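You operate a simulated robot arm through the tools that you are given. There is no shell and no other tool. Be economical: measure what you need, move in short steps, check, and stop when the job is done.

Carry out the task below with a simulated robot arm. There is one attempt and no reset: what you move stays moved.

## Task
Put things in order on the short bench. At the end: the green scouring pad stands where the orange sanding block stood; the orange sanding block from the short bench stands on top of the white paper roll; the small carton (marked "CAPS") from the short bench stands where the orange pad one (marked "No.1") stood; the orange pad ten (marked "No.10") stands where the green scouring pad stood; the orange pad one stands on top of the yellow soap bar; whatever was shut is shut again. Leave all else as you found it, and nothing knocked over.

Only the result counts: the job must be done as asked and must still hold three seconds after the hand-in. Knocking over, shifting, dropping, spilling or breaking anything else fails it. Lids that push on must go on centred and level and be pressed home; caps that screw on are set level and turned clockwise until they are tight.

## Robot
A 6-joint arm with a two-finger parallel gripper, fixed in place. Base frame: the origin is at the foot of the arm, x ahead of it, y to its left, z up; the work surface is at about z = 880. Lengths are in mm, angles in degrees, forces in N, time in s.
With the tool pointing down near the work surface it reaches from about 240 to 640 mm from the base axis. Its first joint turns from -66.0 to 66.0 degrees. Payload 2.7 kg.
Tool frame: the origin (TCP) lies between the finger pads and is the grasp point; the fingertips stand 23 mm ahead of it; z points along the fingers, y is the line along which they close. The gripper opens to 94 mm. The fingers are 38 mm wide and 10 mm thick; the gripper's body (54 by 96 mm) begins 39 mm behind the TCP.
Orientation is that of the tool frame in the base frame, as a unit quaternion [x, y, z, w]. With the fingers straight down and closing along the base's y, the tool's x points along the base's -x, its y along +y and its z along -z.

## Interface
- The arm moves only by the tool apply_moves. Its argument "series" is a list of rows, each a list of 6 numbers: the shift along the base's x, y, z in mm, then the turn, a rotation vector about the base's x, y, z in rad. In form: [[dx, dy, dz, ax, ay, az], ...]. A call has 1 to 20 rows; each row shifts and turns the commanded pose from where the row before left it. "gripper" is the closure, from 0 (fully open) to 1 (shut), set as the call begins (left out, the last holds). Rows are played at 5 a second. More than 50 mm and 8.6 degrees between two rows, or a gripper value outside its range, and nothing of the call is played. Where a pose cannot be reached the arm comes as near as it can. A force on the tool above 40 N (or 10 N above the force at the start of the call, whichever is more), or a blocked arm, ends the call early, and 0.2 s more pass. The fingers move at their own pace (about 45 mm/s each) and stop on an object; they squeeze with about 31 N. The grip force told is the motor's: it shows also when the fingers shut on nothing. Time passes only in rows, and 0.2 s behind the last, so rows that do not move let the fingers close. The reply holds the time, the measured pose of the TCP, the force on the tool along the base axes, the opening and the grip force, in the units named above and with some noise, with the torque about the TCP (base axes, N m) and any sound that the robot's microphone picked up, and new pictures: "pictures" is both (left out), scene, wrist or none.
- Cameras (640 x 400 px; columns grow to the right, rows downward): "scene" is fixed at [78.4, -429.7, 1427.7]; the picture's right is [0.84, -0.54, 0.00], its down [-0.25, -0.38, -0.89] and it looks along [0.48, 0.75, -0.45] (base axes); focal length 246 px, centre (320, 200). "wrist" rides on the gripper at [86, 16, -75] in the tool frame; the picture's right is [-0.18, 0.98, 0.00], its down [-0.58, -0.11, -0.81] and it looks along [-0.79, -0.15, 0.59] (tool axes); focal length 243 px, centre (320, 200). There is no depth. A picture from a camera that has moved, and an enlarged one, comes with that camera's place and axes in the base frame and with its lens. The place of the scene camera against the robot may be out by one fixed shift of up to 18 mm in any direction.
- inspect(camera, box): a new picture of the part [left, top, right, bottom] of that camera's present view, enlarged. The clock stands still meanwhile.
- sign_off(): hands the job in; it is judged then, once.

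Work in short steps. Places have to be worked out from the pictures, the camera data and where the tool is seen: move nearer, look again, correct. Check each grasp and each placing, and mend what went wrong. You have 120 turns and 200 pictures in all, those below and enlarged ones among them. Open the gripper and draw the arm clear of the work before you hand the job in, unless the task says otherwise; then end with one line.

The tools are called after "Emit:" as a command line: name --pt "numbers of a row" for each row, then --argument value for the rest, lists and objects as JSON in quotes. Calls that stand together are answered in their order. apply_moves: Moves the arm, as the interface text tells. Its arguments: {"type":"object","properties":{"series":{"type":"array"},"gripper":{"type":"number"},"pictures":{"type":"string","enum":["both","scene","wrist","none"]}},"required":["series"]} The other tools are called the same way: inspect (camera, box) takes an enlarged picture of a part of a camera's view; sign_off () hands the job in.

At the start:

```text
clock: 0.0
ee_pos: [347.2, -90.7, 1263.5]
tool_rot: [0.0, 1.0, 0.0, 0.001]
force: [-0.6, -0.5, -0.4]
wrist_torque: [0.01, -0.02, -0.01]
gripper_width: 94.2
grip_force: 0.1
```

scene: 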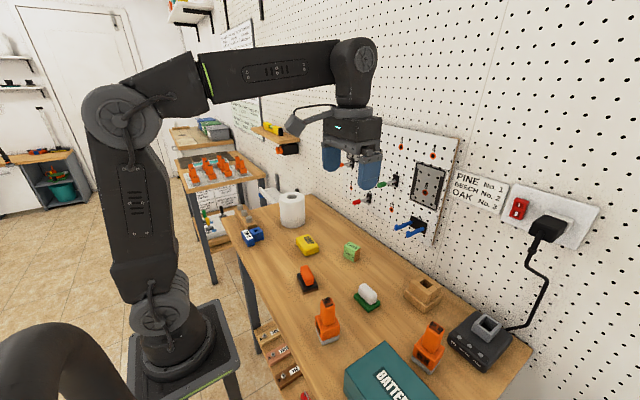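
wrist: 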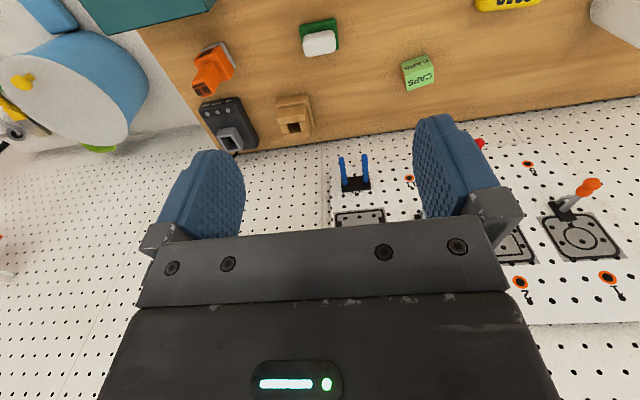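

I start by enlarging the bench in the scene view to identify each object.

Emit:
inspect --camera "scene" --box '[220, 180, 380, 280]'

Emit:
inspect --camera "scene" --box '[280, 230, 540, 400]'

Emit:
inspect --camera "scene" --box '[160, 100, 320, 200]'

Emit:
inspect --camera "scene" --box '[200, 300, 360, 400]'

```text
4.00 times, centred on (300, 230) of scene
camera zoom: at [78.4, -429.7, 1427.7], right [0.84, -0.54, 0.0], down [-0.25, -0.38, -0.89], along [0.48, 0.75, -0.45], focal length 984 px, centre (400, 80)
```

zoom: 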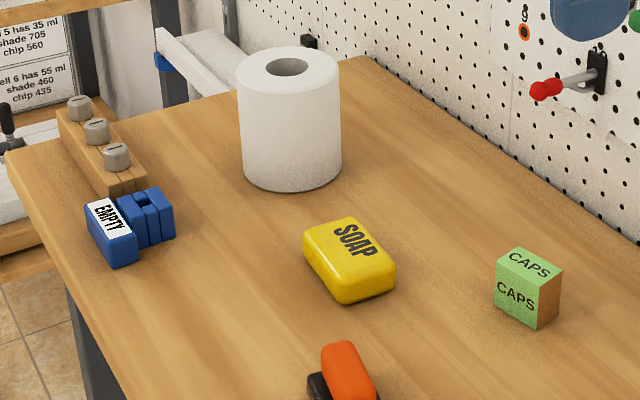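

```text
2.35 times, centred on (410, 315) of scene
camera zoom: at [78.4, -429.7, 1427.7], right [0.84, -0.54, 0.0], down [-0.25, -0.38, -0.89], along [0.48, 0.75, -0.45], focal length 579 px, centre (108, -71)
```

zoom: 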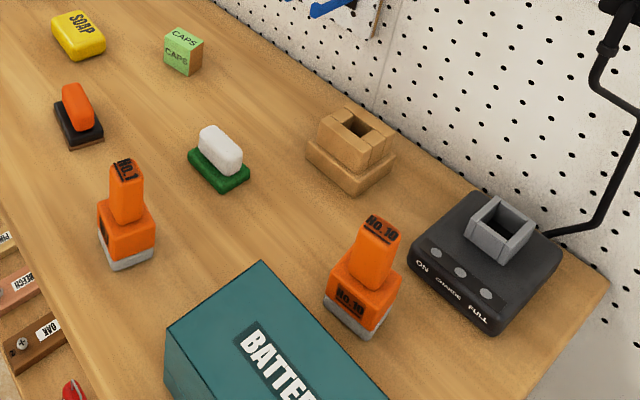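

```text
4.00 times, centred on (240, 150) of scene
camera zoom: at [78.4, -429.7, 1427.7], right [0.84, -0.54, 0.0], down [-0.25, -0.38, -0.89], along [0.48, 0.75, -0.45], focal length 984 px, centre (640, 400)
```

zoom: 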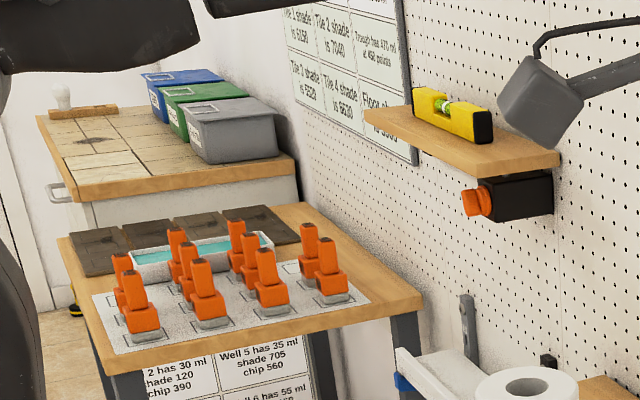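

```text
4.00 times, centred on (280, 350) of scene
camera zoom: at [78.4, -429.7, 1427.7], right [0.84, -0.54, 0.0], down [-0.25, -0.38, -0.89], along [0.48, 0.75, -0.45], focal length 984 px, centre (480, -400)
```

zoom: 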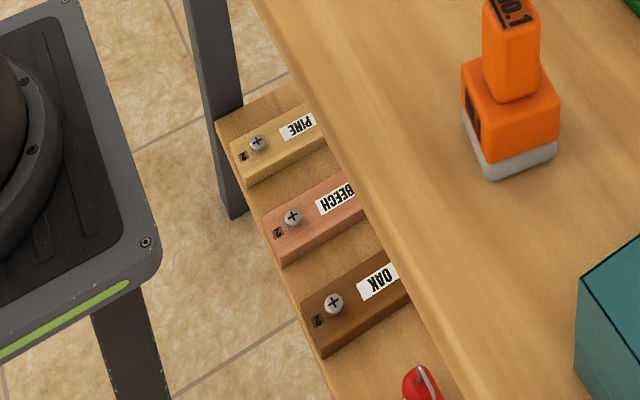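

The bench holds: sanding block ≈(330,35), scouring pad ≈(425,-114), No.1 ≈(288,-132), No.10 ≈(428,-295), CAPS ≈(514,58), soap ≈(404,170), roll ≈(459,375, top ≈995). First I move behind the sanding block for a wrist view.

Emit:
apply_moves --pt "-19.4 25.2 -32.6 0 0 0" --pt "-19.4 25.2 -32.6 0 0 0" --pt "-19.4 25.2 -32.6 0 0 0" --pt "-19.4 25.2 -32.6 0 0 0" --pt "-19.4 25.2 -32.6 0 0 0" --pt "0 0 0 0 0 0" --gripper 0

```text
clock: 1.4
ee_pos: [249.5, 35.6, 1100.2]
tool_rot: [0.0, 1.0, 0.001, 0.001]
force: [-0.2, -0.3, 0.5]
wrist_torque: [0.0, 0.01, 0.0]
gripper_width: 94.2
grip_force: 0.0
camera wrist: at [163.1, 52.4, 1176.1], right [0.18, 0.98, 0.0], down [0.58, -0.11, 0.81], along [0.79, -0.15, -0.59], focal length 243 px, centre (320, 200)
```

scene: 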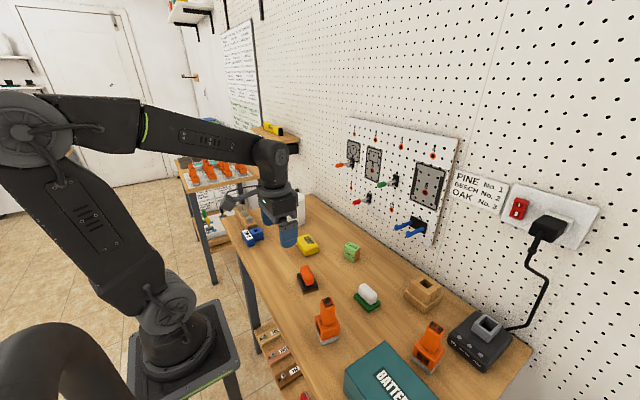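
wrist: 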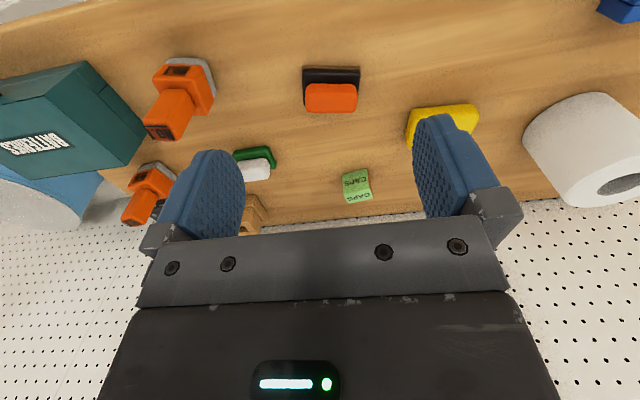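

The wrist view shows most objects; I zoom for measurements.

Emit:
inspect --camera "wrist" --box '[250, 50, 410, 150]'

Emit:
inspect --camera "wrist" --box '[400, 50, 640, 200]'

```text
4.00 times, centred on (330, 100) of wrist
camera zoom: at [163.1, 52.4, 1176.1], right [0.18, 0.98, 0.0], down [0.58, -0.11, 0.81], along [0.79, -0.15, -0.59], focal length 970 px, centre (280, 600)
```

zoom: 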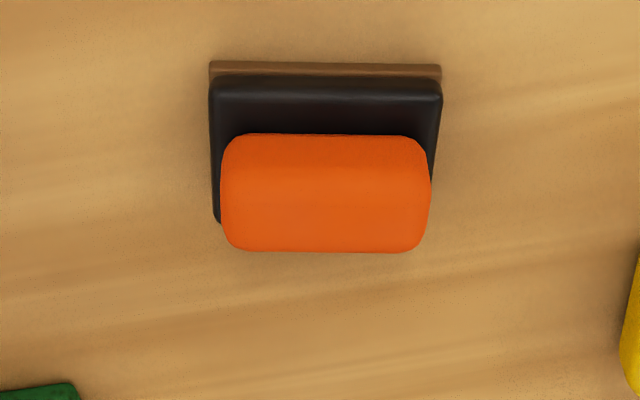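

```text
2.67 times, centred on (520, 125) of wrist
camera zoom: at [163.1, 52.4, 1176.1], right [0.18, 0.98, 0.0], down [0.58, -0.11, 0.81], along [0.79, -0.15, -0.59], focal length 647 px, centre (-213, 400)
```

zoom: 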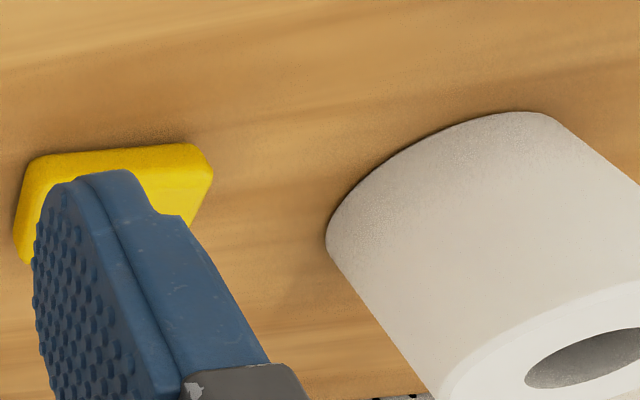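

Sanding block: near edge from (293,7) to (306,73), yaw ≈ -11°, centre ≈ (321,36). I turn by -11° and move lower for a closer view.

Emit:
apply_moves --pt "12 1 -33 0 0 -0.095" --pt "12 1 -33 0 0 -0.095" --pt "12 1 -34 0 0 0" --pt "0 0 0 0 0 0" --pictures "wrist"

```text
clock: 2.4
ee_pos: [287.4, 39.7, 999.2]
tool_rot: [0.096, 0.995, 0.0, 0.0]
force: [0.5, 0.0, 0.6]
wrist_torque: [-0.01, 0.01, 0.0]
gripper_width: 93.8
grip_force: 0.0
camera wrist: at [203.5, 72.7, 1074.7], right [0.37, 0.93, 0.0], down [0.55, -0.22, 0.81], along [0.75, -0.3, -0.59], focal length 243 px, centre (320, 200)
```

wrist: 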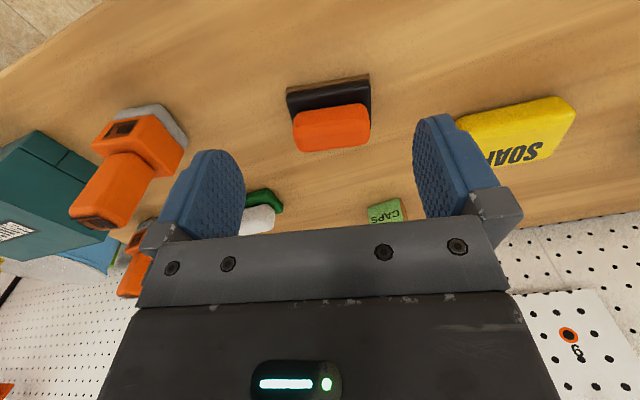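

Zoom for precise corners.

Emit:
inspect --camera "wrist" --box '[250, 50, 410, 150]'

Emit:
inspect --camera "wrist" --box '[440, 70, 600, 170]'

```text
4.00 times, centred on (330, 100) of wrist
camera zoom: at [203.5, 72.7, 1074.7], right [0.37, 0.93, 0.0], down [0.55, -0.22, 0.81], along [0.75, -0.3, -0.59], focal length 970 px, centre (280, 600)
```

zoom: 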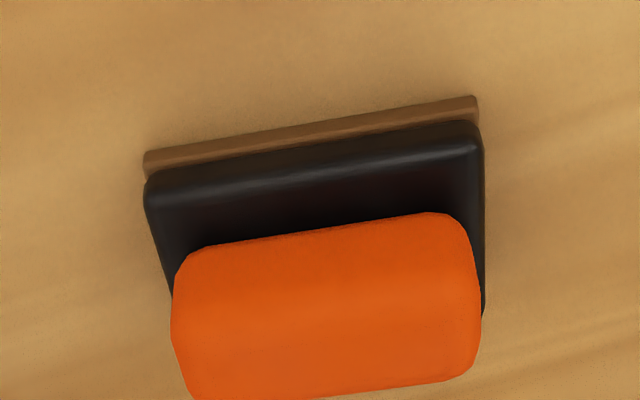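

```text
4.00 times, centred on (520, 120) of wrist
camera zoom: at [203.5, 72.7, 1074.7], right [0.37, 0.93, 0.0], down [0.55, -0.22, 0.81], along [0.75, -0.3, -0.59], focal length 970 px, centre (-480, 520)
```

zoom: 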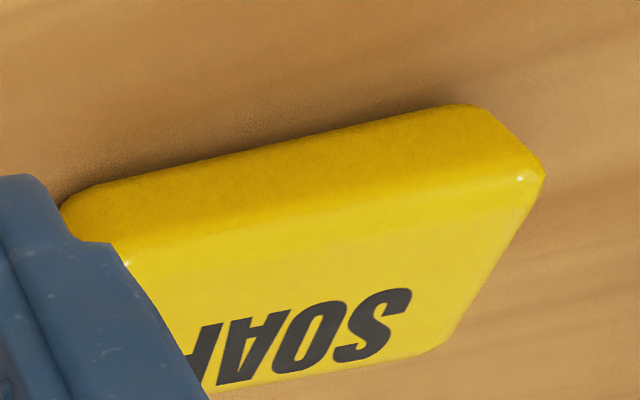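

Block corners agree: centre ≈ (322.5,35), yaw ≈ -11.7°. I move over it and go down in steps, open.

Emit:
apply_moves --pt "17.5 -2.2 0 0 0 -0.012" --pt "17.6 -2.3 0 0 0 0" --pt "0 0 -25 0 0 0" --pt "0 0 -25 0 0 0" --pt "0 0 0 0 0 0"

```text
clock: 3.6
ee_pos: [322.5, 34.3, 948.3]
tool_rot: [0.102, 0.995, 0.0, 0.0]
force: [-0.5, -0.4, -0.5]
wrist_torque: [0.0, 0.0, -0.03]
gripper_width: 93.9
grip_force: 0.1
camera wrist: at [239.4, 67.6, 1024.7], right [0.38, 0.93, 0.0], down [0.55, -0.22, 0.81], along [0.75, -0.3, -0.59], focal length 243 px, centre (320, 200)
```

scene: 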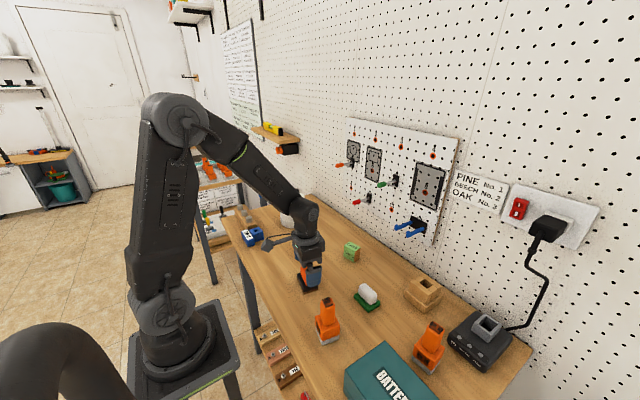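
wrist: 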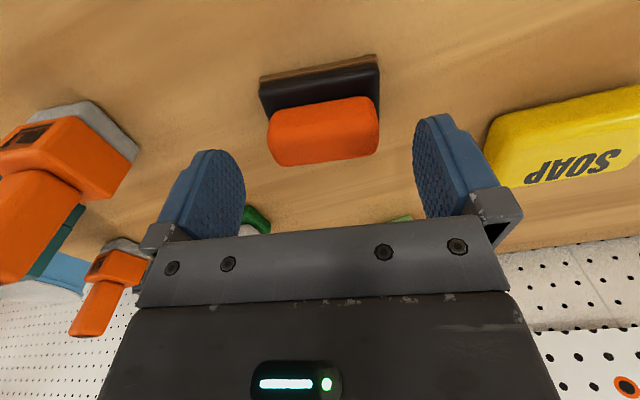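

Block looks centred; I descend to TCP z≈908 with fingers straddling the base.

Emit:
apply_moves --pt "0 0.5 -20 0 0 0" --pt "0 0 -14 0 0 0" --pt "0 0 -6 0 0 0" --pt "0 0 0 0 0 0" --pictures "wrist"

Emit:
inspect --camera "scene" --box '[270, 240, 350, 290]'

```text
clock: 4.6
ee_pos: [322.0, 33.7, 910.5]
tool_rot: [0.101, 0.995, 0.0, 0.002]
force: [-0.6, 0.4, 0.0]
wrist_torque: [0.0, 0.02, 0.02]
gripper_width: 94.2
grip_force: 0.1
camera wrist: at [239.4, 68.0, 985.6], right [0.38, 0.93, 0.0], down [0.55, -0.22, 0.81], along [0.75, -0.3, -0.59], focal length 243 px, centre (320, 200)
```

wrist: 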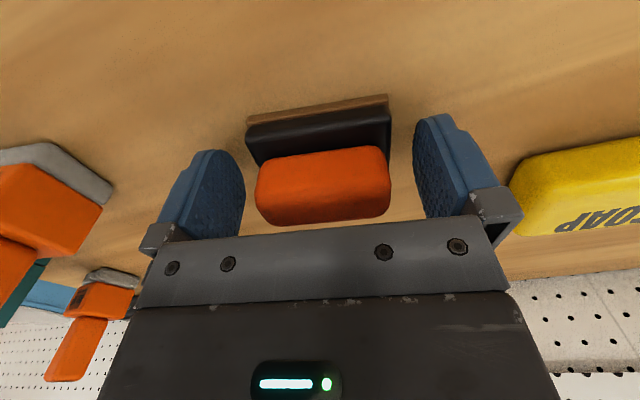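

```text
8.00 times, centred on (310, 265) of scene
camera zoom: at [78.4, -429.7, 1427.7], right [0.84, -0.54, 0.0], down [-0.25, -0.38, -0.89], along [0.48, 0.75, -0.45], focal length 1967 px, centre (400, -320)
```

zoom: 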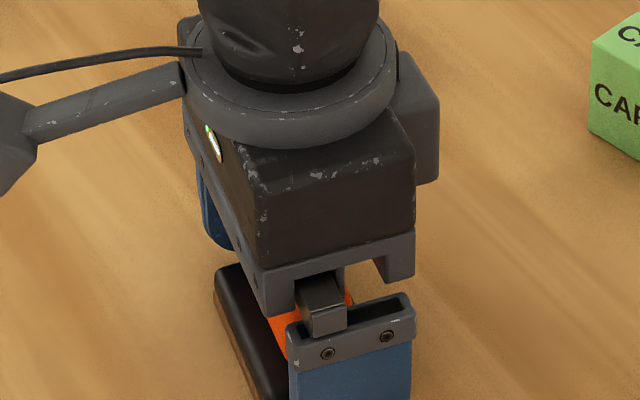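

Fingers straddle the base evenly. I close on it.

Emit:
apply_moves --pt "0 0 0 0 0 0" --pt "0 0 0 0 0 0" --pt "0 0 0 0 0 0" --pt "0 0 0 0 0 0" --gripper 1 --pictures "wrist"

```text
clock: 5.6
ee_pos: [321.7, 34.2, 911.0]
tool_rot: [0.101, 0.995, 0.0, 0.001]
force: [0.1, 0.0, -0.2]
wrist_torque: [-0.04, -0.02, 0.03]
gripper_width: 67.1
grip_force: 31.2
camera wrist: at [239.4, 67.9, 985.8], right [0.38, 0.93, 0.0], down [0.55, -0.22, 0.81], along [0.75, -0.3, -0.59], focal length 243 px, centre (320, 200)
```

wrist: 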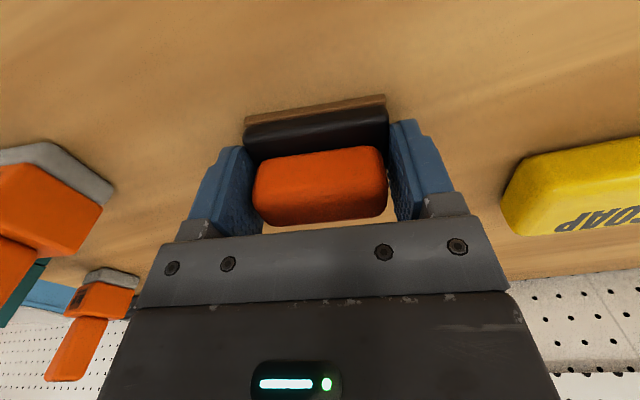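

Grip is firm (67 mm on base). I lift to z≈1100 and move towards the paper roll, stopping short to look.

Emit:
apply_moves --pt "0 0 10 0 0 0" --pt "0 0 40 0 0 0" --pt "0 0 46 0 0 0" --pt "0 0 47 0 0 0" --pt "0 0 47 0 0 0" --pt "8 43 0 0 0 0" --pt "8 43 0 0 0 0" --pt "8 43 0 0 0 0" --pt "8 43 0 0 0 0" --pt "8 43 0 0 0 0" --pt "8 43 0 0 0 0" --pt "0 0 0 0 0 0"

```text
clock: 8.2
ee_pos: [369.5, 294.0, 1100.1]
tool_rot: [0.101, 0.995, 0.001, 0.0]
force: [-0.5, 0.8, -0.5]
wrist_torque: [0.03, 0.02, -0.02]
gripper_width: 67.3
grip_force: 31.0
camera wrist: at [287.9, 327.8, 1175.3], right [0.38, 0.93, 0.0], down [0.55, -0.22, 0.81], along [0.75, -0.31, -0.59], focal length 243 px, centre (320, 200)
```

scene: 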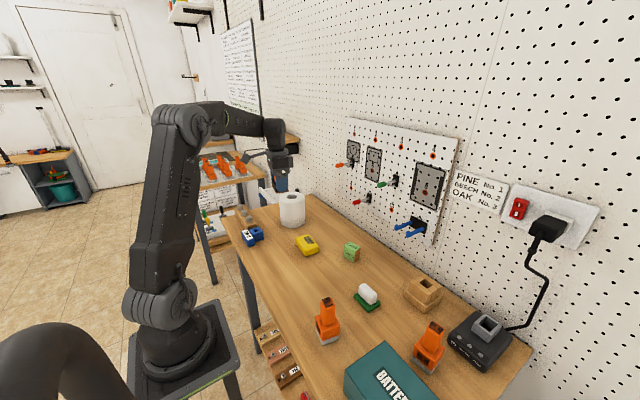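
wrist: 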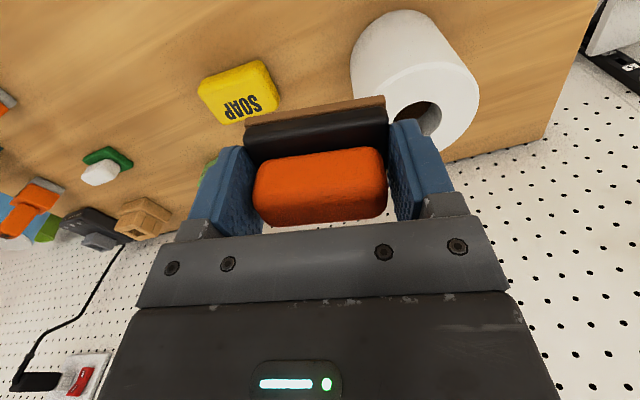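

Zoom on roll and soap.

Emit:
inspect --camera "wrist" --box '[340, 0, 500, 100]'

Emit:
inspect --camera "wrist" --box '[340, 70, 500, 170]'

Emit:
inspect --camera "wrist" --box '[160, 40, 320, 140]'

```text
4.00 times, centred on (420, 50) of wrist
camera zoom: at [287.9, 327.8, 1175.3], right [0.38, 0.93, 0.0], down [0.55, -0.22, 0.81], along [0.75, -0.31, -0.59], focal length 970 px, centre (-80, 800)
```

zoom: 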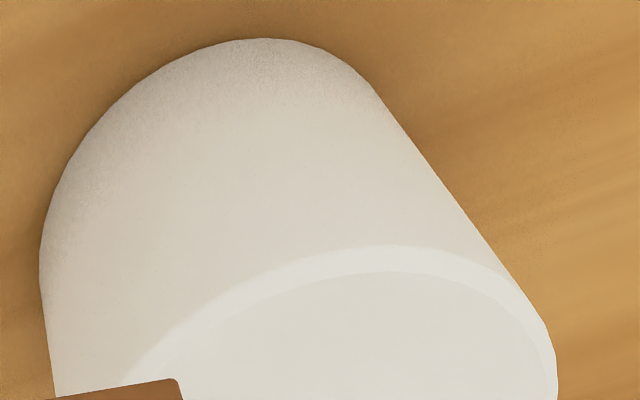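

```text
4.00 times, centred on (420, 120) of wrist
camera zoom: at [287.9, 327.8, 1175.3], right [0.38, 0.93, 0.0], down [0.55, -0.22, 0.81], along [0.75, -0.31, -0.59], focal length 970 px, centre (-80, 520)
```

zoom: 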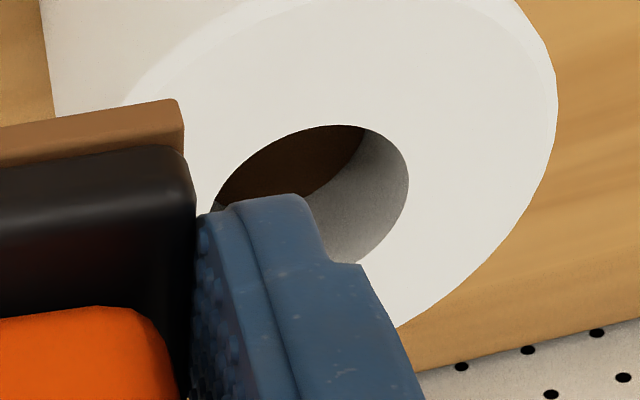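

```text
4.00 times, centred on (240, 90) of wrist
camera zoom: at [287.9, 327.8, 1175.3], right [0.38, 0.93, 0.0], down [0.55, -0.22, 0.81], along [0.75, -0.31, -0.59], focal length 970 px, centre (640, 640)
```

zoom: 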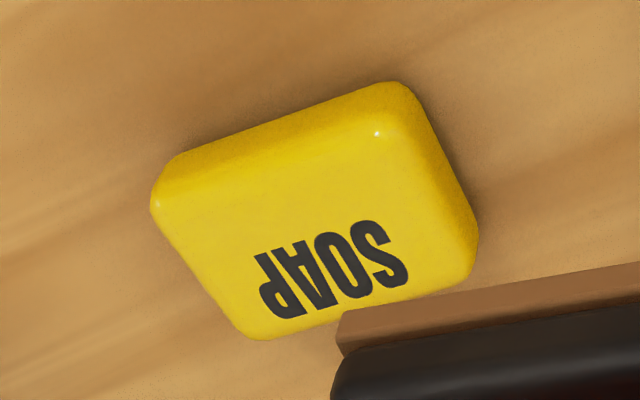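

Roll: centre ≈ (441,355), R≈50, top ≈ 995. I move above it and down to leave about 20 mm gap.

Emit:
apply_moves --pt "24 20 0 0 0 0" --pt "24 20 0 0 0 0" --pt "22.5 21 0 0 0 0" --pt "0 0 -25 0 0 0" --pt "0 0 -25 0 0 0" --pt "0 0 0 0 0 0"

Emit:
inspect --camera "scene" --box '[240, 150, 360, 225]'

```text
clock: 9.6
ee_pos: [439.8, 353.7, 1049.7]
tool_rot: [0.101, 0.995, 0.0, 0.001]
force: [-0.4, 0.0, -1.4]
wrist_torque: [-0.01, -0.02, -0.01]
gripper_width: 67.2
grip_force: 30.9
camera wrist: at [357.3, 388.4, 1124.7], right [0.38, 0.93, 0.0], down [0.55, -0.22, 0.81], along [0.75, -0.3, -0.59], focal length 243 px, centre (320, 200)
```

scene: 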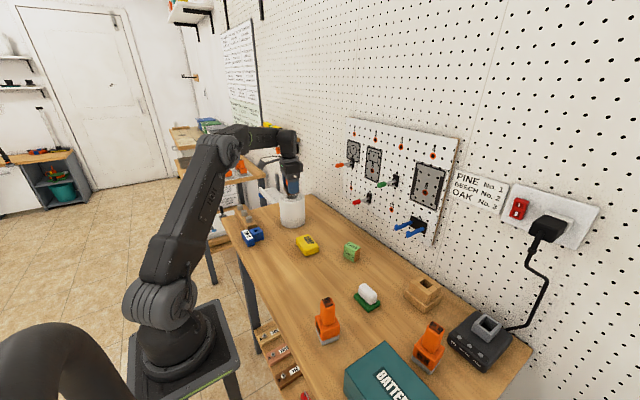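
wrist: 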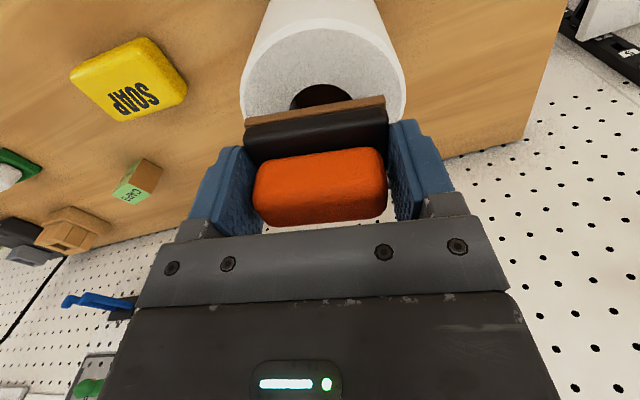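

```text
5.33 times, centred on (300, 188) of scene
camera zoom: at [78.4, -429.7, 1427.7], right [0.84, -0.54, 0.0], down [-0.25, -0.38, -0.89], along [0.48, 0.75, -0.45], focal length 1311 px, centre (427, 267)
```

zoom: 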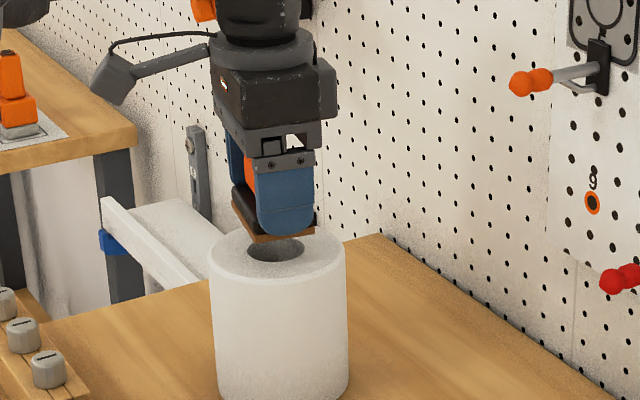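

Alignment looks good. I descend with small final steps, looking for contact.

Emit:
apply_moves --pt "0 0 -10 0 0 0" --pt "0 0 -6 0 0 0" --pt "0 0 -2 0 0 0" --pt "0 0 0 0 0 0" --pictures "none"

Emit:
inspect --camera "scene" --box '[260, 170, 324, 210]'

```text
clock: 10.6
ee_pos: [439.6, 354.4, 1031.5]
tool_rot: [0.101, 0.995, -0.001, 0.001]
force: [-0.3, 0.2, -0.9]
wrist_torque: [-0.01, 0.01, -0.01]
gripper_width: 67.0
grip_force: 31.0
```

```text
10.00 times, centred on (292, 190) of scene
camera zoom: at [78.4, -429.7, 1427.7], right [0.84, -0.54, 0.0], down [-0.25, -0.38, -0.89], along [0.48, 0.75, -0.45], focal length 2459 px, centre (600, 300)
```

zoom: 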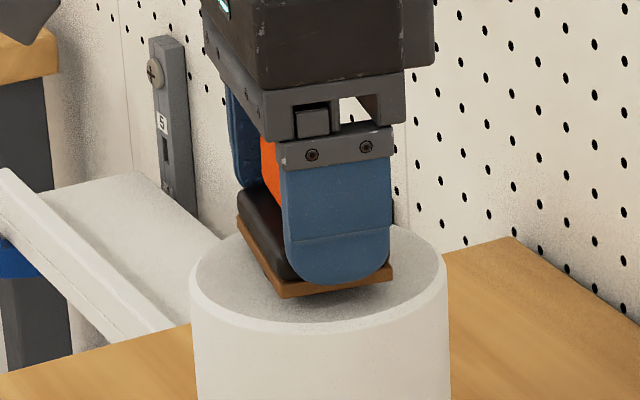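

Centred; the last few mm down in small steps.

Emit:
apply_moves --pt "0 0 -2 0 0 0" --pt "0 0 -1 0 0 0" --pt "0 0 -1 0 0 0" --pt "0 0 -1 0 0 0" --pt "0 0 0 0 0 0" --pictures "none"

```text
clock: 11.8
ee_pos: [439.4, 354.0, 1027.5]
tool_rot: [0.101, 0.995, 0.0, 0.0]
force: [0.0, -0.5, -1.0]
wrist_torque: [0.01, -0.02, -0.02]
gripper_width: 67.3
grip_force: 31.2
```

No contact yet; I continue millimetre by millimetre.

Emit:
apply_moves --pt "0 0 -1 0 0 0" --pt "0 0 -1 0 0 0" --pt "0 0 0 0 0 0" --pictures "none"

Emit:
inspect --camera "scene" --box '[260, 170, 324, 210]'

```text
clock: 12.6
ee_pos: [439.8, 353.8, 1025.2]
tool_rot: [0.1, 0.995, 0.0, 0.001]
force: [0.3, 0.1, -0.7]
wrist_torque: [-0.03, 0.04, 0.01]
gripper_width: 67.3
grip_force: 31.7
```

```text
10.00 times, centred on (292, 190) of scene
camera zoom: at [78.4, -429.7, 1427.7], right [0.84, -0.54, 0.0], down [-0.25, -0.38, -0.89], along [0.48, 0.75, -0.45], focal length 2459 px, centre (600, 300)
```

zoom: 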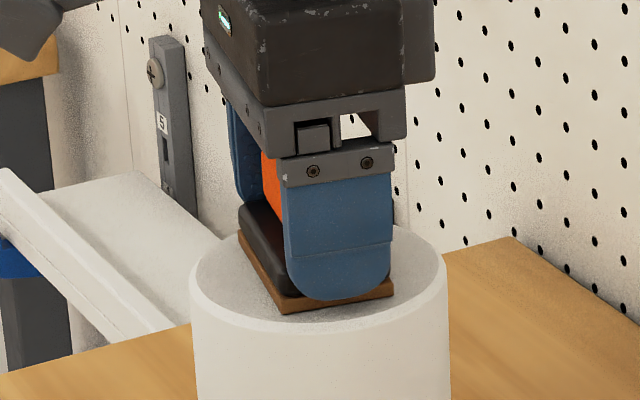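

Nearly down; continue.

Emit:
apply_moves --pt "0 0 -1 0 0 0" --pt "0 0 -1 0 0 0" --pt "0 0 0 0 0 0" --pictures "none"

```text
clock: 13.4
ee_pos: [439.3, 354.3, 1025.9]
tool_rot: [0.101, 0.995, 0.001, 0.0]
force: [-2.6, -4.1, 8.2]
wrist_torque: [-0.24, 0.14, -0.04]
gripper_width: 67.3
grip_force: 31.1
```

Contact at z≈1025.5 (8 N). I release, then lift straight up.

Emit:
apply_moves --pt "0 0 0.7 0 0 0" --pt "0 0 0 0 0 0" --pt "0 0 0 0 0 0" --pt "0 0 0 0 0 0" --pt "0 0 20 0 0 0" --pt "0 0 40 0 0 0" --pt "0 0 40 0 0 0" --pt "0 0 0 0 0 0" --gripper 0

Emit:
inspect --camera "scene" --box '[260, 170, 324, 210]'

```text
clock: 15.2
ee_pos: [442.4, 352.0, 1125.8]
tool_rot: [0.101, 0.995, 0.0, -0.001]
force: [0.3, -0.7, -0.3]
wrist_torque: [-0.04, -0.03, -0.01]
gripper_width: 94.1
grip_force: 0.1
camera wrist: at [359.7, 386.7, 1201.6], right [0.38, 0.93, 0.0], down [0.55, -0.22, 0.81], along [0.75, -0.3, -0.59], focal length 243 px, centre (320, 200)
```

scene: 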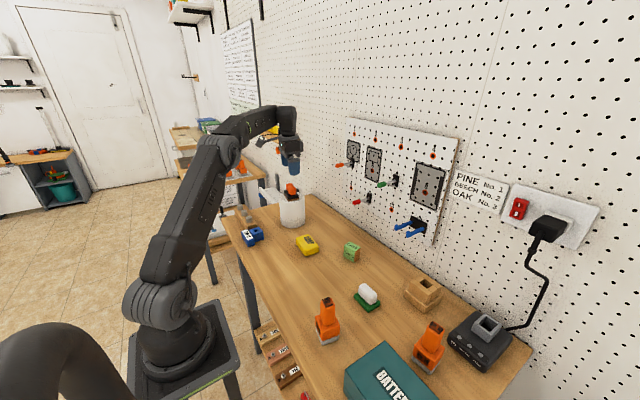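
wrist: 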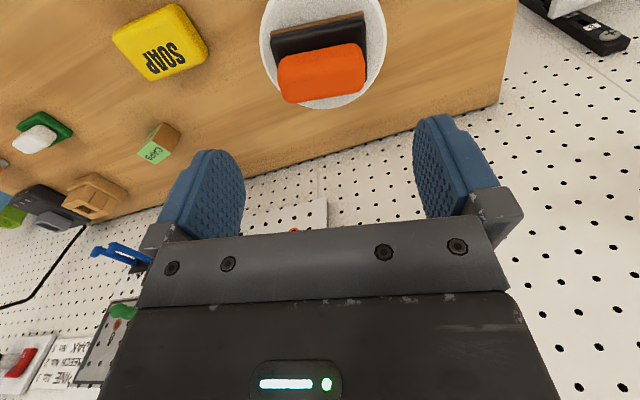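

```text
10.00 times, centred on (292, 190) of scene
camera zoom: at [78.4, -429.7, 1427.7], right [0.84, -0.54, 0.0], down [-0.25, -0.38, -0.89], along [0.48, 0.75, -0.45], focal length 2459 px, centre (600, 300)
```

zoom: 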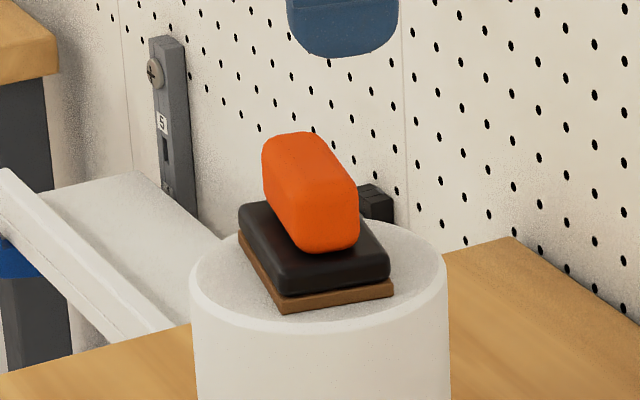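

Block sits squarely on the roll. Now to the scouring pad for a close look.

Emit:
apply_moves --pt "-10.2 -42 0 0 0 0" --pt "-10.2 -42 0 0 0 0" --pt "-10.2 -42 0 0 0 0" --pt "-10.2 -42 0 0 0 0" --pt "-10.2 -42 -5 0 0 0.05" --pt "-10.2 -42 -10 0 0 0.05" --pt "-10.2 -42 -10 0 0 0.05" --pt "-10.2 -42 -10 0 0 0.05" --pt "-10.2 -42 -10 0 0 0" --pt "-10.2 -42 -10 0 0 0" --pt "-10 -42 -10 0 0 0" --pt "0 0 0 0 0 0" --pictures "wrist"

```text
clock: 17.8
ee_pos: [326.8, -107.2, 1060.5]
tool_rot: [0.001, 1.0, 0.0, 0.0]
force: [0.0, -0.4, -0.3]
wrist_torque: [-0.04, 0.0, 0.0]
gripper_width: 94.0
grip_force: 0.1
camera wrist: at [239.9, -90.1, 1135.7], right [0.19, 0.98, 0.0], down [0.58, -0.11, 0.81], along [0.79, -0.15, -0.59], focal length 243 px, centre (320, 200)
```

wrist: 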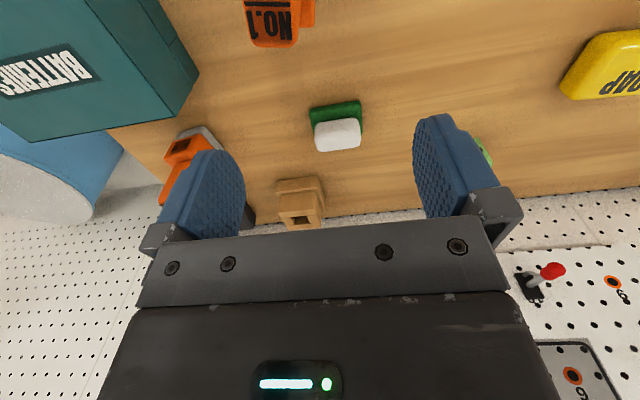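

Zoom on the scouring pad and No.1.

Emit:
inspect --camera "wrist" --box '[272, 80, 400, 160]'

Emit:
inspect --camera "scene" --box '[340, 270, 404, 310]'

Emit:
inspect --camera "scene" --box '[290, 290, 370, 340]'

```text
5.00 times, centred on (336, 120) of wrist
camera zoom: at [239.9, -90.1, 1135.7], right [0.19, 0.98, 0.0], down [0.58, -0.11, 0.81], along [0.79, -0.15, -0.59], focal length 1213 px, centre (240, 600)
```

zoom: 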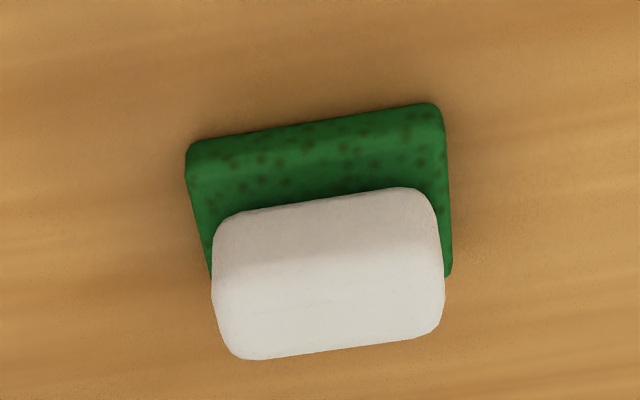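

```text
10.00 times, centred on (372, 290) of scene
camera zoom: at [78.4, -429.8, 1427.7], right [0.84, -0.54, 0.0], down [-0.25, -0.38, -0.89], along [0.48, 0.75, -0.45], focal length 2459 px, centre (-200, -700)
```

zoom: 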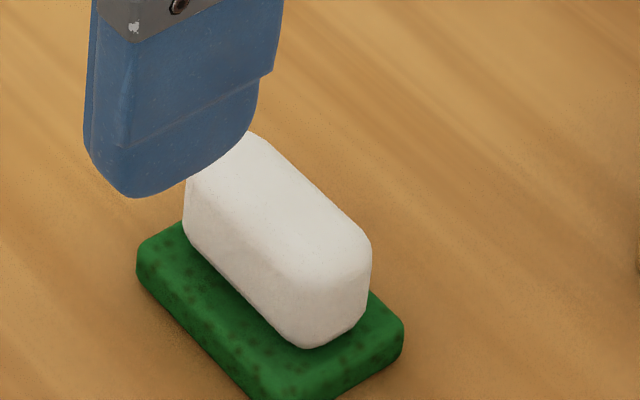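

```text
8.00 times, centred on (330, 315) of scene
camera zoom: at [78.4, -429.8, 1427.7], right [0.84, -0.54, 0.0], down [-0.25, -0.38, -0.89], along [0.48, 0.75, -0.45], focal length 1967 px, centre (240, -720)
```

zoom: 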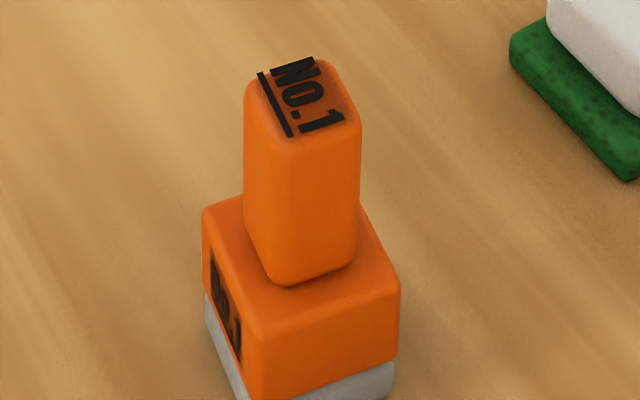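

Scouring pad: centre ≈ (424,-104), yaw ≈ 0, ~60×44. I move above it and down to z≈950 to verify.

Emit:
apply_moves --pt "32 1 0 0 0 0" --pt "32 1 0 0 0 0" --pt "33 1 0 0 0 0" --pt "0 0 -40 0 0 0" --pt "0 0 -40 0 0 0" --pt "0 0 -25 0 0 0" --pt "0 0 0 0 0 0"

Emit:
inspect --camera "wrist" --box '[180, 40, 500, 240]'

```text
clock: 19.4
ee_pos: [426.7, -104.2, 955.0]
tool_rot: [0.001, 1.0, 0.0, 0.001]
force: [-0.3, -0.9, -0.1]
wrist_torque: [0.02, -0.01, 0.05]
gripper_width: 94.0
grip_force: 0.0
camera wrist: at [339.0, -86.4, 1029.9], right [0.19, 0.98, 0.0], down [0.58, -0.11, 0.81], along [0.79, -0.15, -0.59], focal length 243 px, centre (320, 200)
```

scene: 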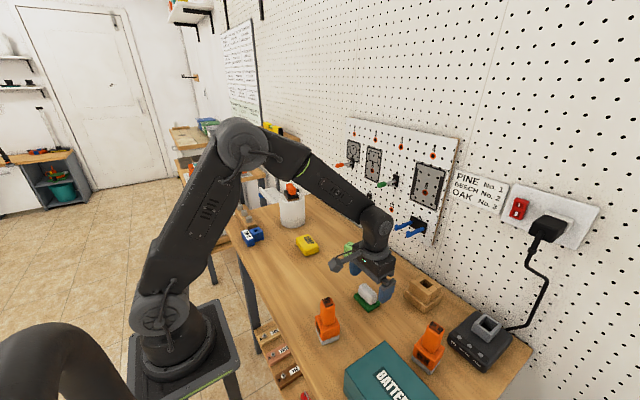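
wrist: 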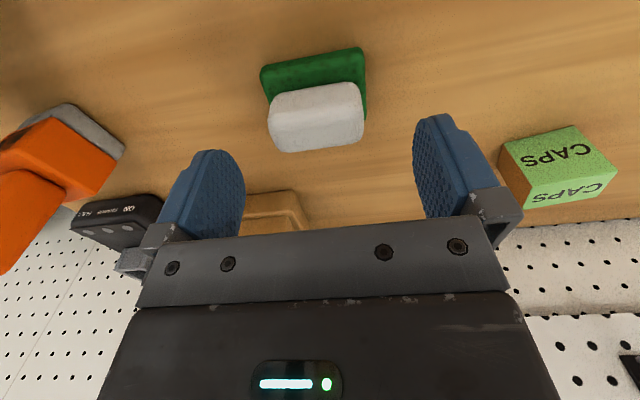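

```text
2.00 times, centred on (340, 140) of wrist
camera zoom: at [339.0, -86.4, 1029.9], right [0.19, 0.98, 0.0], down [0.58, -0.11, 0.81], along [0.79, -0.15, -0.59], focal length 485 px, centre (280, 320)
```

zoom: 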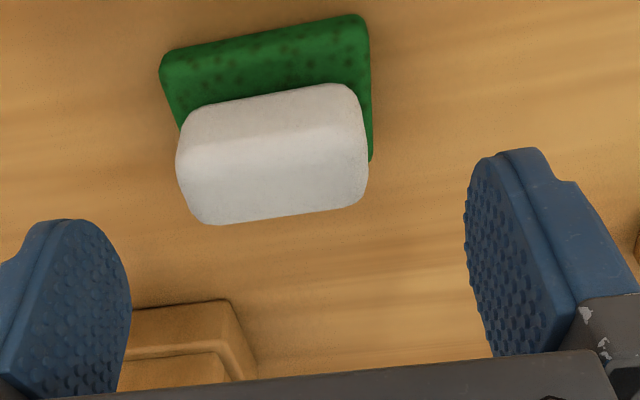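

Corners confirm centre (422.5,-104.5). I correct x and descend to 910, then close.

Emit:
apply_moves --pt "-4 0 -15 0 0 0" --pt "0 0 -15 0 0 0" --pt "0 0 -15 0 0 0" --pt "0 0 0 0 0 0" --pictures "wrist"

```text
clock: 20.4
ee_pos: [421.0, -104.4, 909.5]
tool_rot: [0.002, 1.0, 0.0, 0.002]
force: [-0.9, 1.3, -0.4]
wrist_torque: [-0.01, 0.0, 0.06]
gripper_width: 93.9
grip_force: 0.1
camera wrist: at [333.8, -87.7, 984.9], right [0.19, 0.98, 0.0], down [0.58, -0.11, 0.81], along [0.79, -0.15, -0.59], focal length 243 px, centre (320, 200)
```

wrist: 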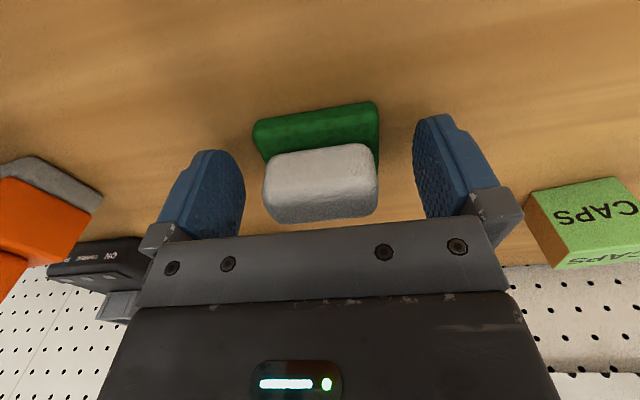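

Now 1.5 mm lower and close.

Emit:
apply_moves --pt "0.5 0 -1.5 0 0 0" --pt "0 0 0 0 0 0" --pt "0 0 0 0 0 0" --pt "0 0 0 0 0 0" --pt "0 0 0 0 0 0" --gripper 1 --pictures "wrist"

```text
clock: 21.6
ee_pos: [421.0, -105.8, 908.1]
tool_rot: [0.002, 1.0, 0.0, 0.001]
force: [0.2, 0.8, -0.4]
wrist_torque: [0.01, 0.0, 0.0]
gripper_width: 58.9
grip_force: 31.0
camera wrist: at [333.8, -87.6, 983.8], right [0.19, 0.98, 0.0], down [0.58, -0.11, 0.81], along [0.79, -0.15, -0.59], focal length 243 px, centre (320, 200)
```

wrist: 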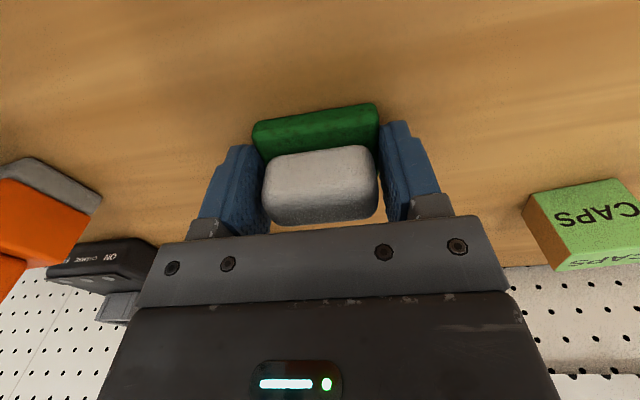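

Gripped (58.9 mm). I lift and move to where the sanding block stood (TCP 322,34), turning to its yaw.

Emit:
apply_moves --pt "0 0 15 0 0 0" --pt "0 0 35 0 0 0" --pt "0 0 30 0 0 0" --pt "-25 35 0 0 0 -0.05" --pt "-25 35 0 0 0 -0.05" --pt "-25 35 0 0 0 -0.05" --pt "-23.7 34.8 0 0 0 -0.053" --pt "0 0 -40 0 0 0" --pt "0 0 0 0 0 0"

Emit:
inspect --camera "scene" --box '[270, 240, 350, 290]'

```text
clock: 23.6
ee_pos: [319.6, 36.1, 948.8]
tool_rot: [0.103, 0.995, -0.001, 0.001]
force: [-0.2, 0.2, -1.5]
wrist_torque: [0.01, 0.0, 0.02]
gripper_width: 59.0
grip_force: 30.8
camera wrist: at [237.7, 70.4, 1024.5], right [0.38, 0.92, 0.0], down [0.55, -0.23, 0.81], along [0.75, -0.31, -0.59], focal length 243 px, centre (320, 200)
```

scene: 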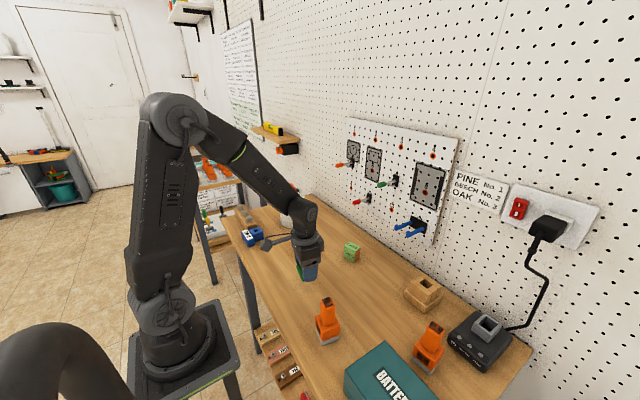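
wrist: 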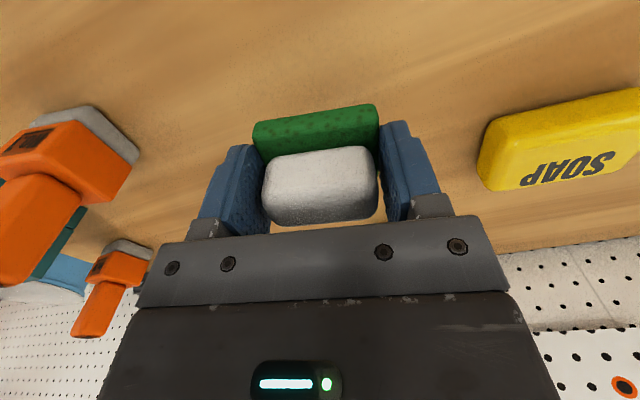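

```text
8.00 times, centred on (310, 265) of scene
camera zoom: at [78.4, -429.7, 1427.7], right [0.84, -0.54, 0.0], down [-0.25, -0.38, -0.89], along [0.48, 0.75, -0.45], focal length 1967 px, centre (400, -320)
```

zoom: 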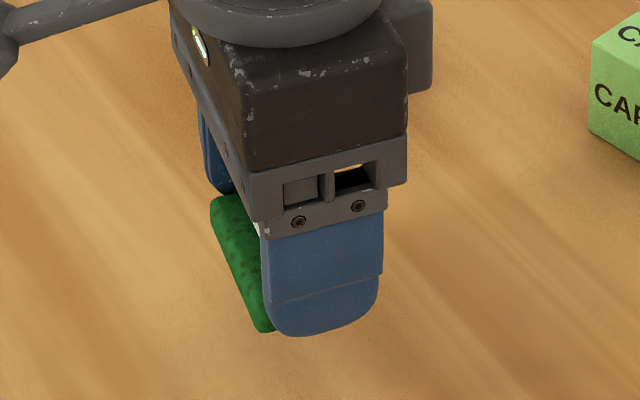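

Small correction, then down to z≈909 in short steps until contact.

Emit:
apply_moves --pt "2.4 -1.8 -15 0 0 0" --pt "0 0 -15 0 0 0" --pt "0 0 -6 0 0 0" --pt "0 0 -2 0 0 0" --pt "0 0 -1 0 0 0" --pt "0 0 0 0 0 0" --pictures "none"

```text
clock: 25.0
ee_pos: [325.6, 32.4, 908.7]
tool_rot: [0.103, 0.995, 0.0, 0.001]
force: [0.3, 0.4, 0.2]
wrist_torque: [0.0, -0.05, -0.01]
gripper_width: 59.1
grip_force: 31.0
```

Drifted slightly to (325.6,32.4); I raise 3 mm, correct back, and lower again.

Emit:
apply_moves --pt "0 0 3 0 0 0" --pt "-3.3 1.8 0 0 0 0" --pt "0 0 0 0 0 0" --pt "0 0 0 0 0 0" --pictures "none"

```text
clock: 26.0
ee_pos: [320.7, 35.3, 912.2]
tool_rot: [0.102, 0.995, -0.001, 0.001]
force: [0.0, 0.6, -0.5]
wrist_torque: [0.03, 0.0, -0.02]
gripper_width: 58.9
grip_force: 30.8
```

Emit:
apply_moves --pt "0.8 -0.6 -2 0 0 0" --pt "0 0 -1 0 0 0" --pt "0 0 -1 0 0 0" --pt "0 0 0 0 0 0" --pt "0 0 0 0 0 0" --pictures "none"

```text
clock: 27.2
ee_pos: [322.9, 33.5, 908.0]
tool_rot: [0.104, 0.995, 0.001, 0.0]
force: [-0.5, -0.1, 0.2]
wrist_torque: [0.01, -0.02, 0.02]
gripper_width: 59.1
grip_force: 30.8
```

At the right spot (322.9,33.5); lowering to contact, then release and lift.

Emit:
apply_moves --pt "0 0 -0.7 0 0 0" --pt "0 0 0 0 0 0" --pictures "none"

Emit:
inspect --camera "scene" --box '[270, 240, 350, 290]'

```text
clock: 27.8
ee_pos: [323.3, 34.1, 906.3]
tool_rot: [0.103, 0.995, 0.0, 0.001]
force: [-3.1, -1.0, 7.0]
wrist_torque: [-0.03, 0.04, -0.01]
gripper_width: 58.7
grip_force: 30.5
```

```text
8.00 times, centred on (310, 265) of scene
camera zoom: at [78.2, -429.8, 1427.7], right [0.84, -0.54, 0.0], down [-0.25, -0.38, -0.89], along [0.48, 0.75, -0.45], focal length 1967 px, centre (400, -320)
```

zoom: 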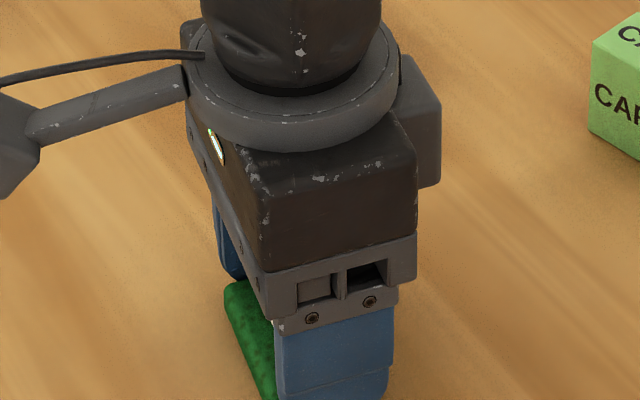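

Contact at z≈906. Release, lift high, and travel towards No.10 at z≈1120.

Emit:
apply_moves --pt "0 0 0.5 0 0 0" --pt "0 0 0 0 0 0" --pt "0 0 0 0 0 0" --pt "0 0 0 0 0 0" --pt "0 0 30 0 0 0" --pt "0 0 45 0 0 0" --pt "0 0 45 0 0 0" --pt "0 0 45 0 0 0" --pt "0 0 47 0 0 0.05" --pt "0 -45 0 0 0 0.05" --pt "0 -45 0 0 0 0.05" --pt "0 -45 0 0 0 0.053" --pt "0 -45 0 0 0 0" --pt "0 -45 0 0 0 0" --pt "0 -45 0 0 0 0" --pt "0 -30 0 0 0 0" --pt "0 0 0 0 0 0" --gripper 0

Emit:
inspect --camera "scene" --box '[270, 240, 350, 290]'

```text
clock: 31.4
ee_pos: [323.1, -267.4, 1118.8]
tool_rot: [0.001, 1.0, 0.0, 0.001]
force: [-0.3, 0.4, 0.5]
wrist_torque: [0.0, -0.02, 0.01]
gripper_width: 94.1
grip_force: 0.1
camera wrist: at [234.0, -249.8, 1194.5], right [0.19, 0.98, 0.0], down [0.58, -0.11, 0.81], along [0.79, -0.15, -0.59], focal length 243 px, centre (320, 200)
```

scene: 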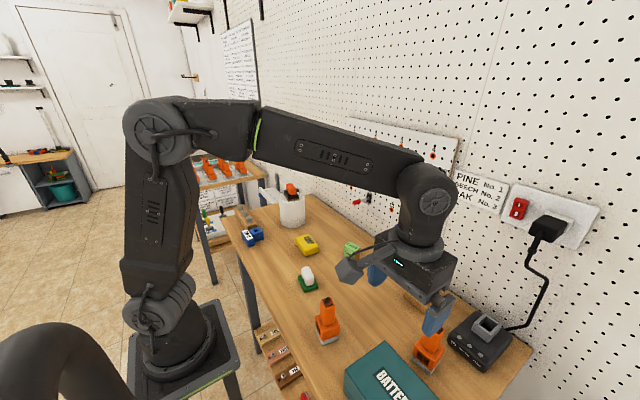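
wrist: 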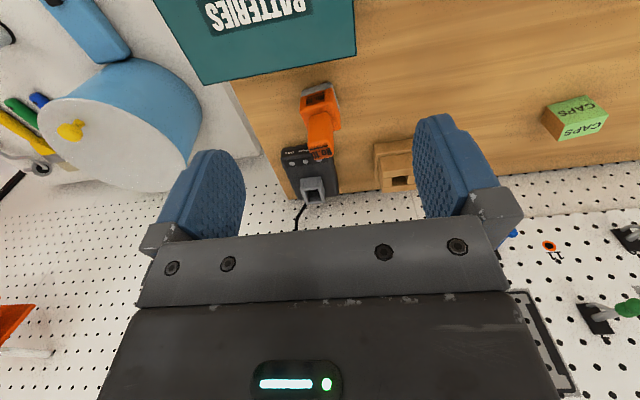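

```text
8.00 times, centred on (310, 265) of scene
camera zoom: at [78.4, -429.8, 1427.7], right [0.84, -0.54, 0.0], down [-0.25, -0.38, -0.89], along [0.48, 0.75, -0.45], focal length 1967 px, centre (400, -320)
```

zoom: 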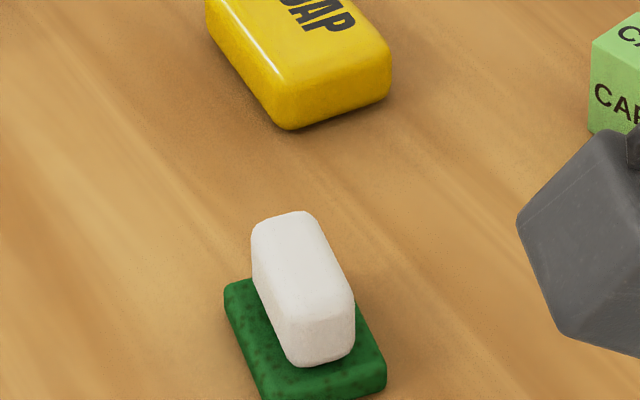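

Scouring pad is placed. Now zoom on No.10 from the wrist and scene.

Emit:
inspect --camera "wrist" --box '[270, 70, 398, 150]'

Emit:
inspect --camera "scene" --box '[392, 315, 472, 365]'

```text
5.00 times, centred on (334, 110) of wrist
camera zoom: at [234.0, -249.8, 1194.5], right [0.19, 0.98, 0.0], down [0.58, -0.11, 0.81], along [0.79, -0.15, -0.59], focal length 1213 px, centre (250, 650)
```

zoom: 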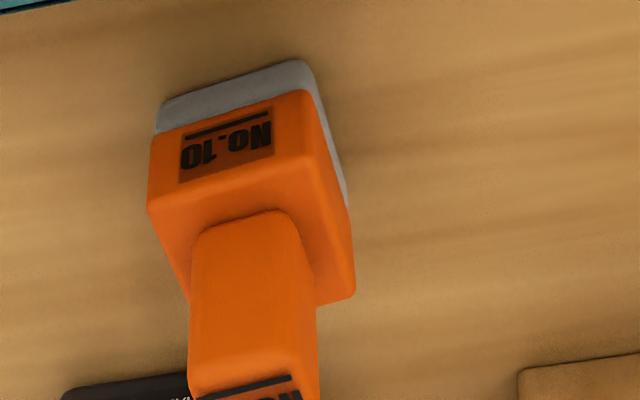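

```text
8.00 times, centred on (432, 340) of scene
camera zoom: at [78.4, -429.8, 1427.7], right [0.84, -0.54, 0.0], down [-0.25, -0.38, -0.89], along [0.48, 0.75, -0.45], focal length 1967 px, centre (-576, -920)
```

zoom: 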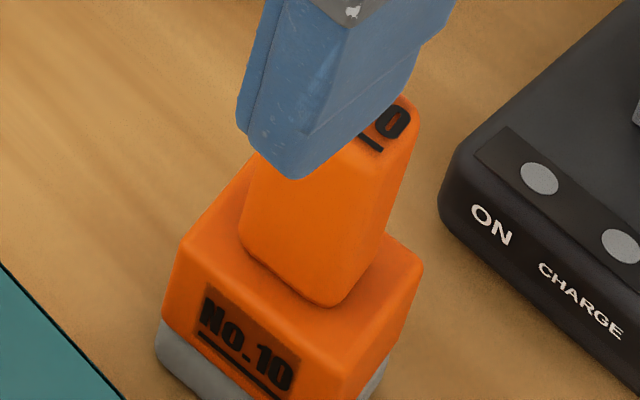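

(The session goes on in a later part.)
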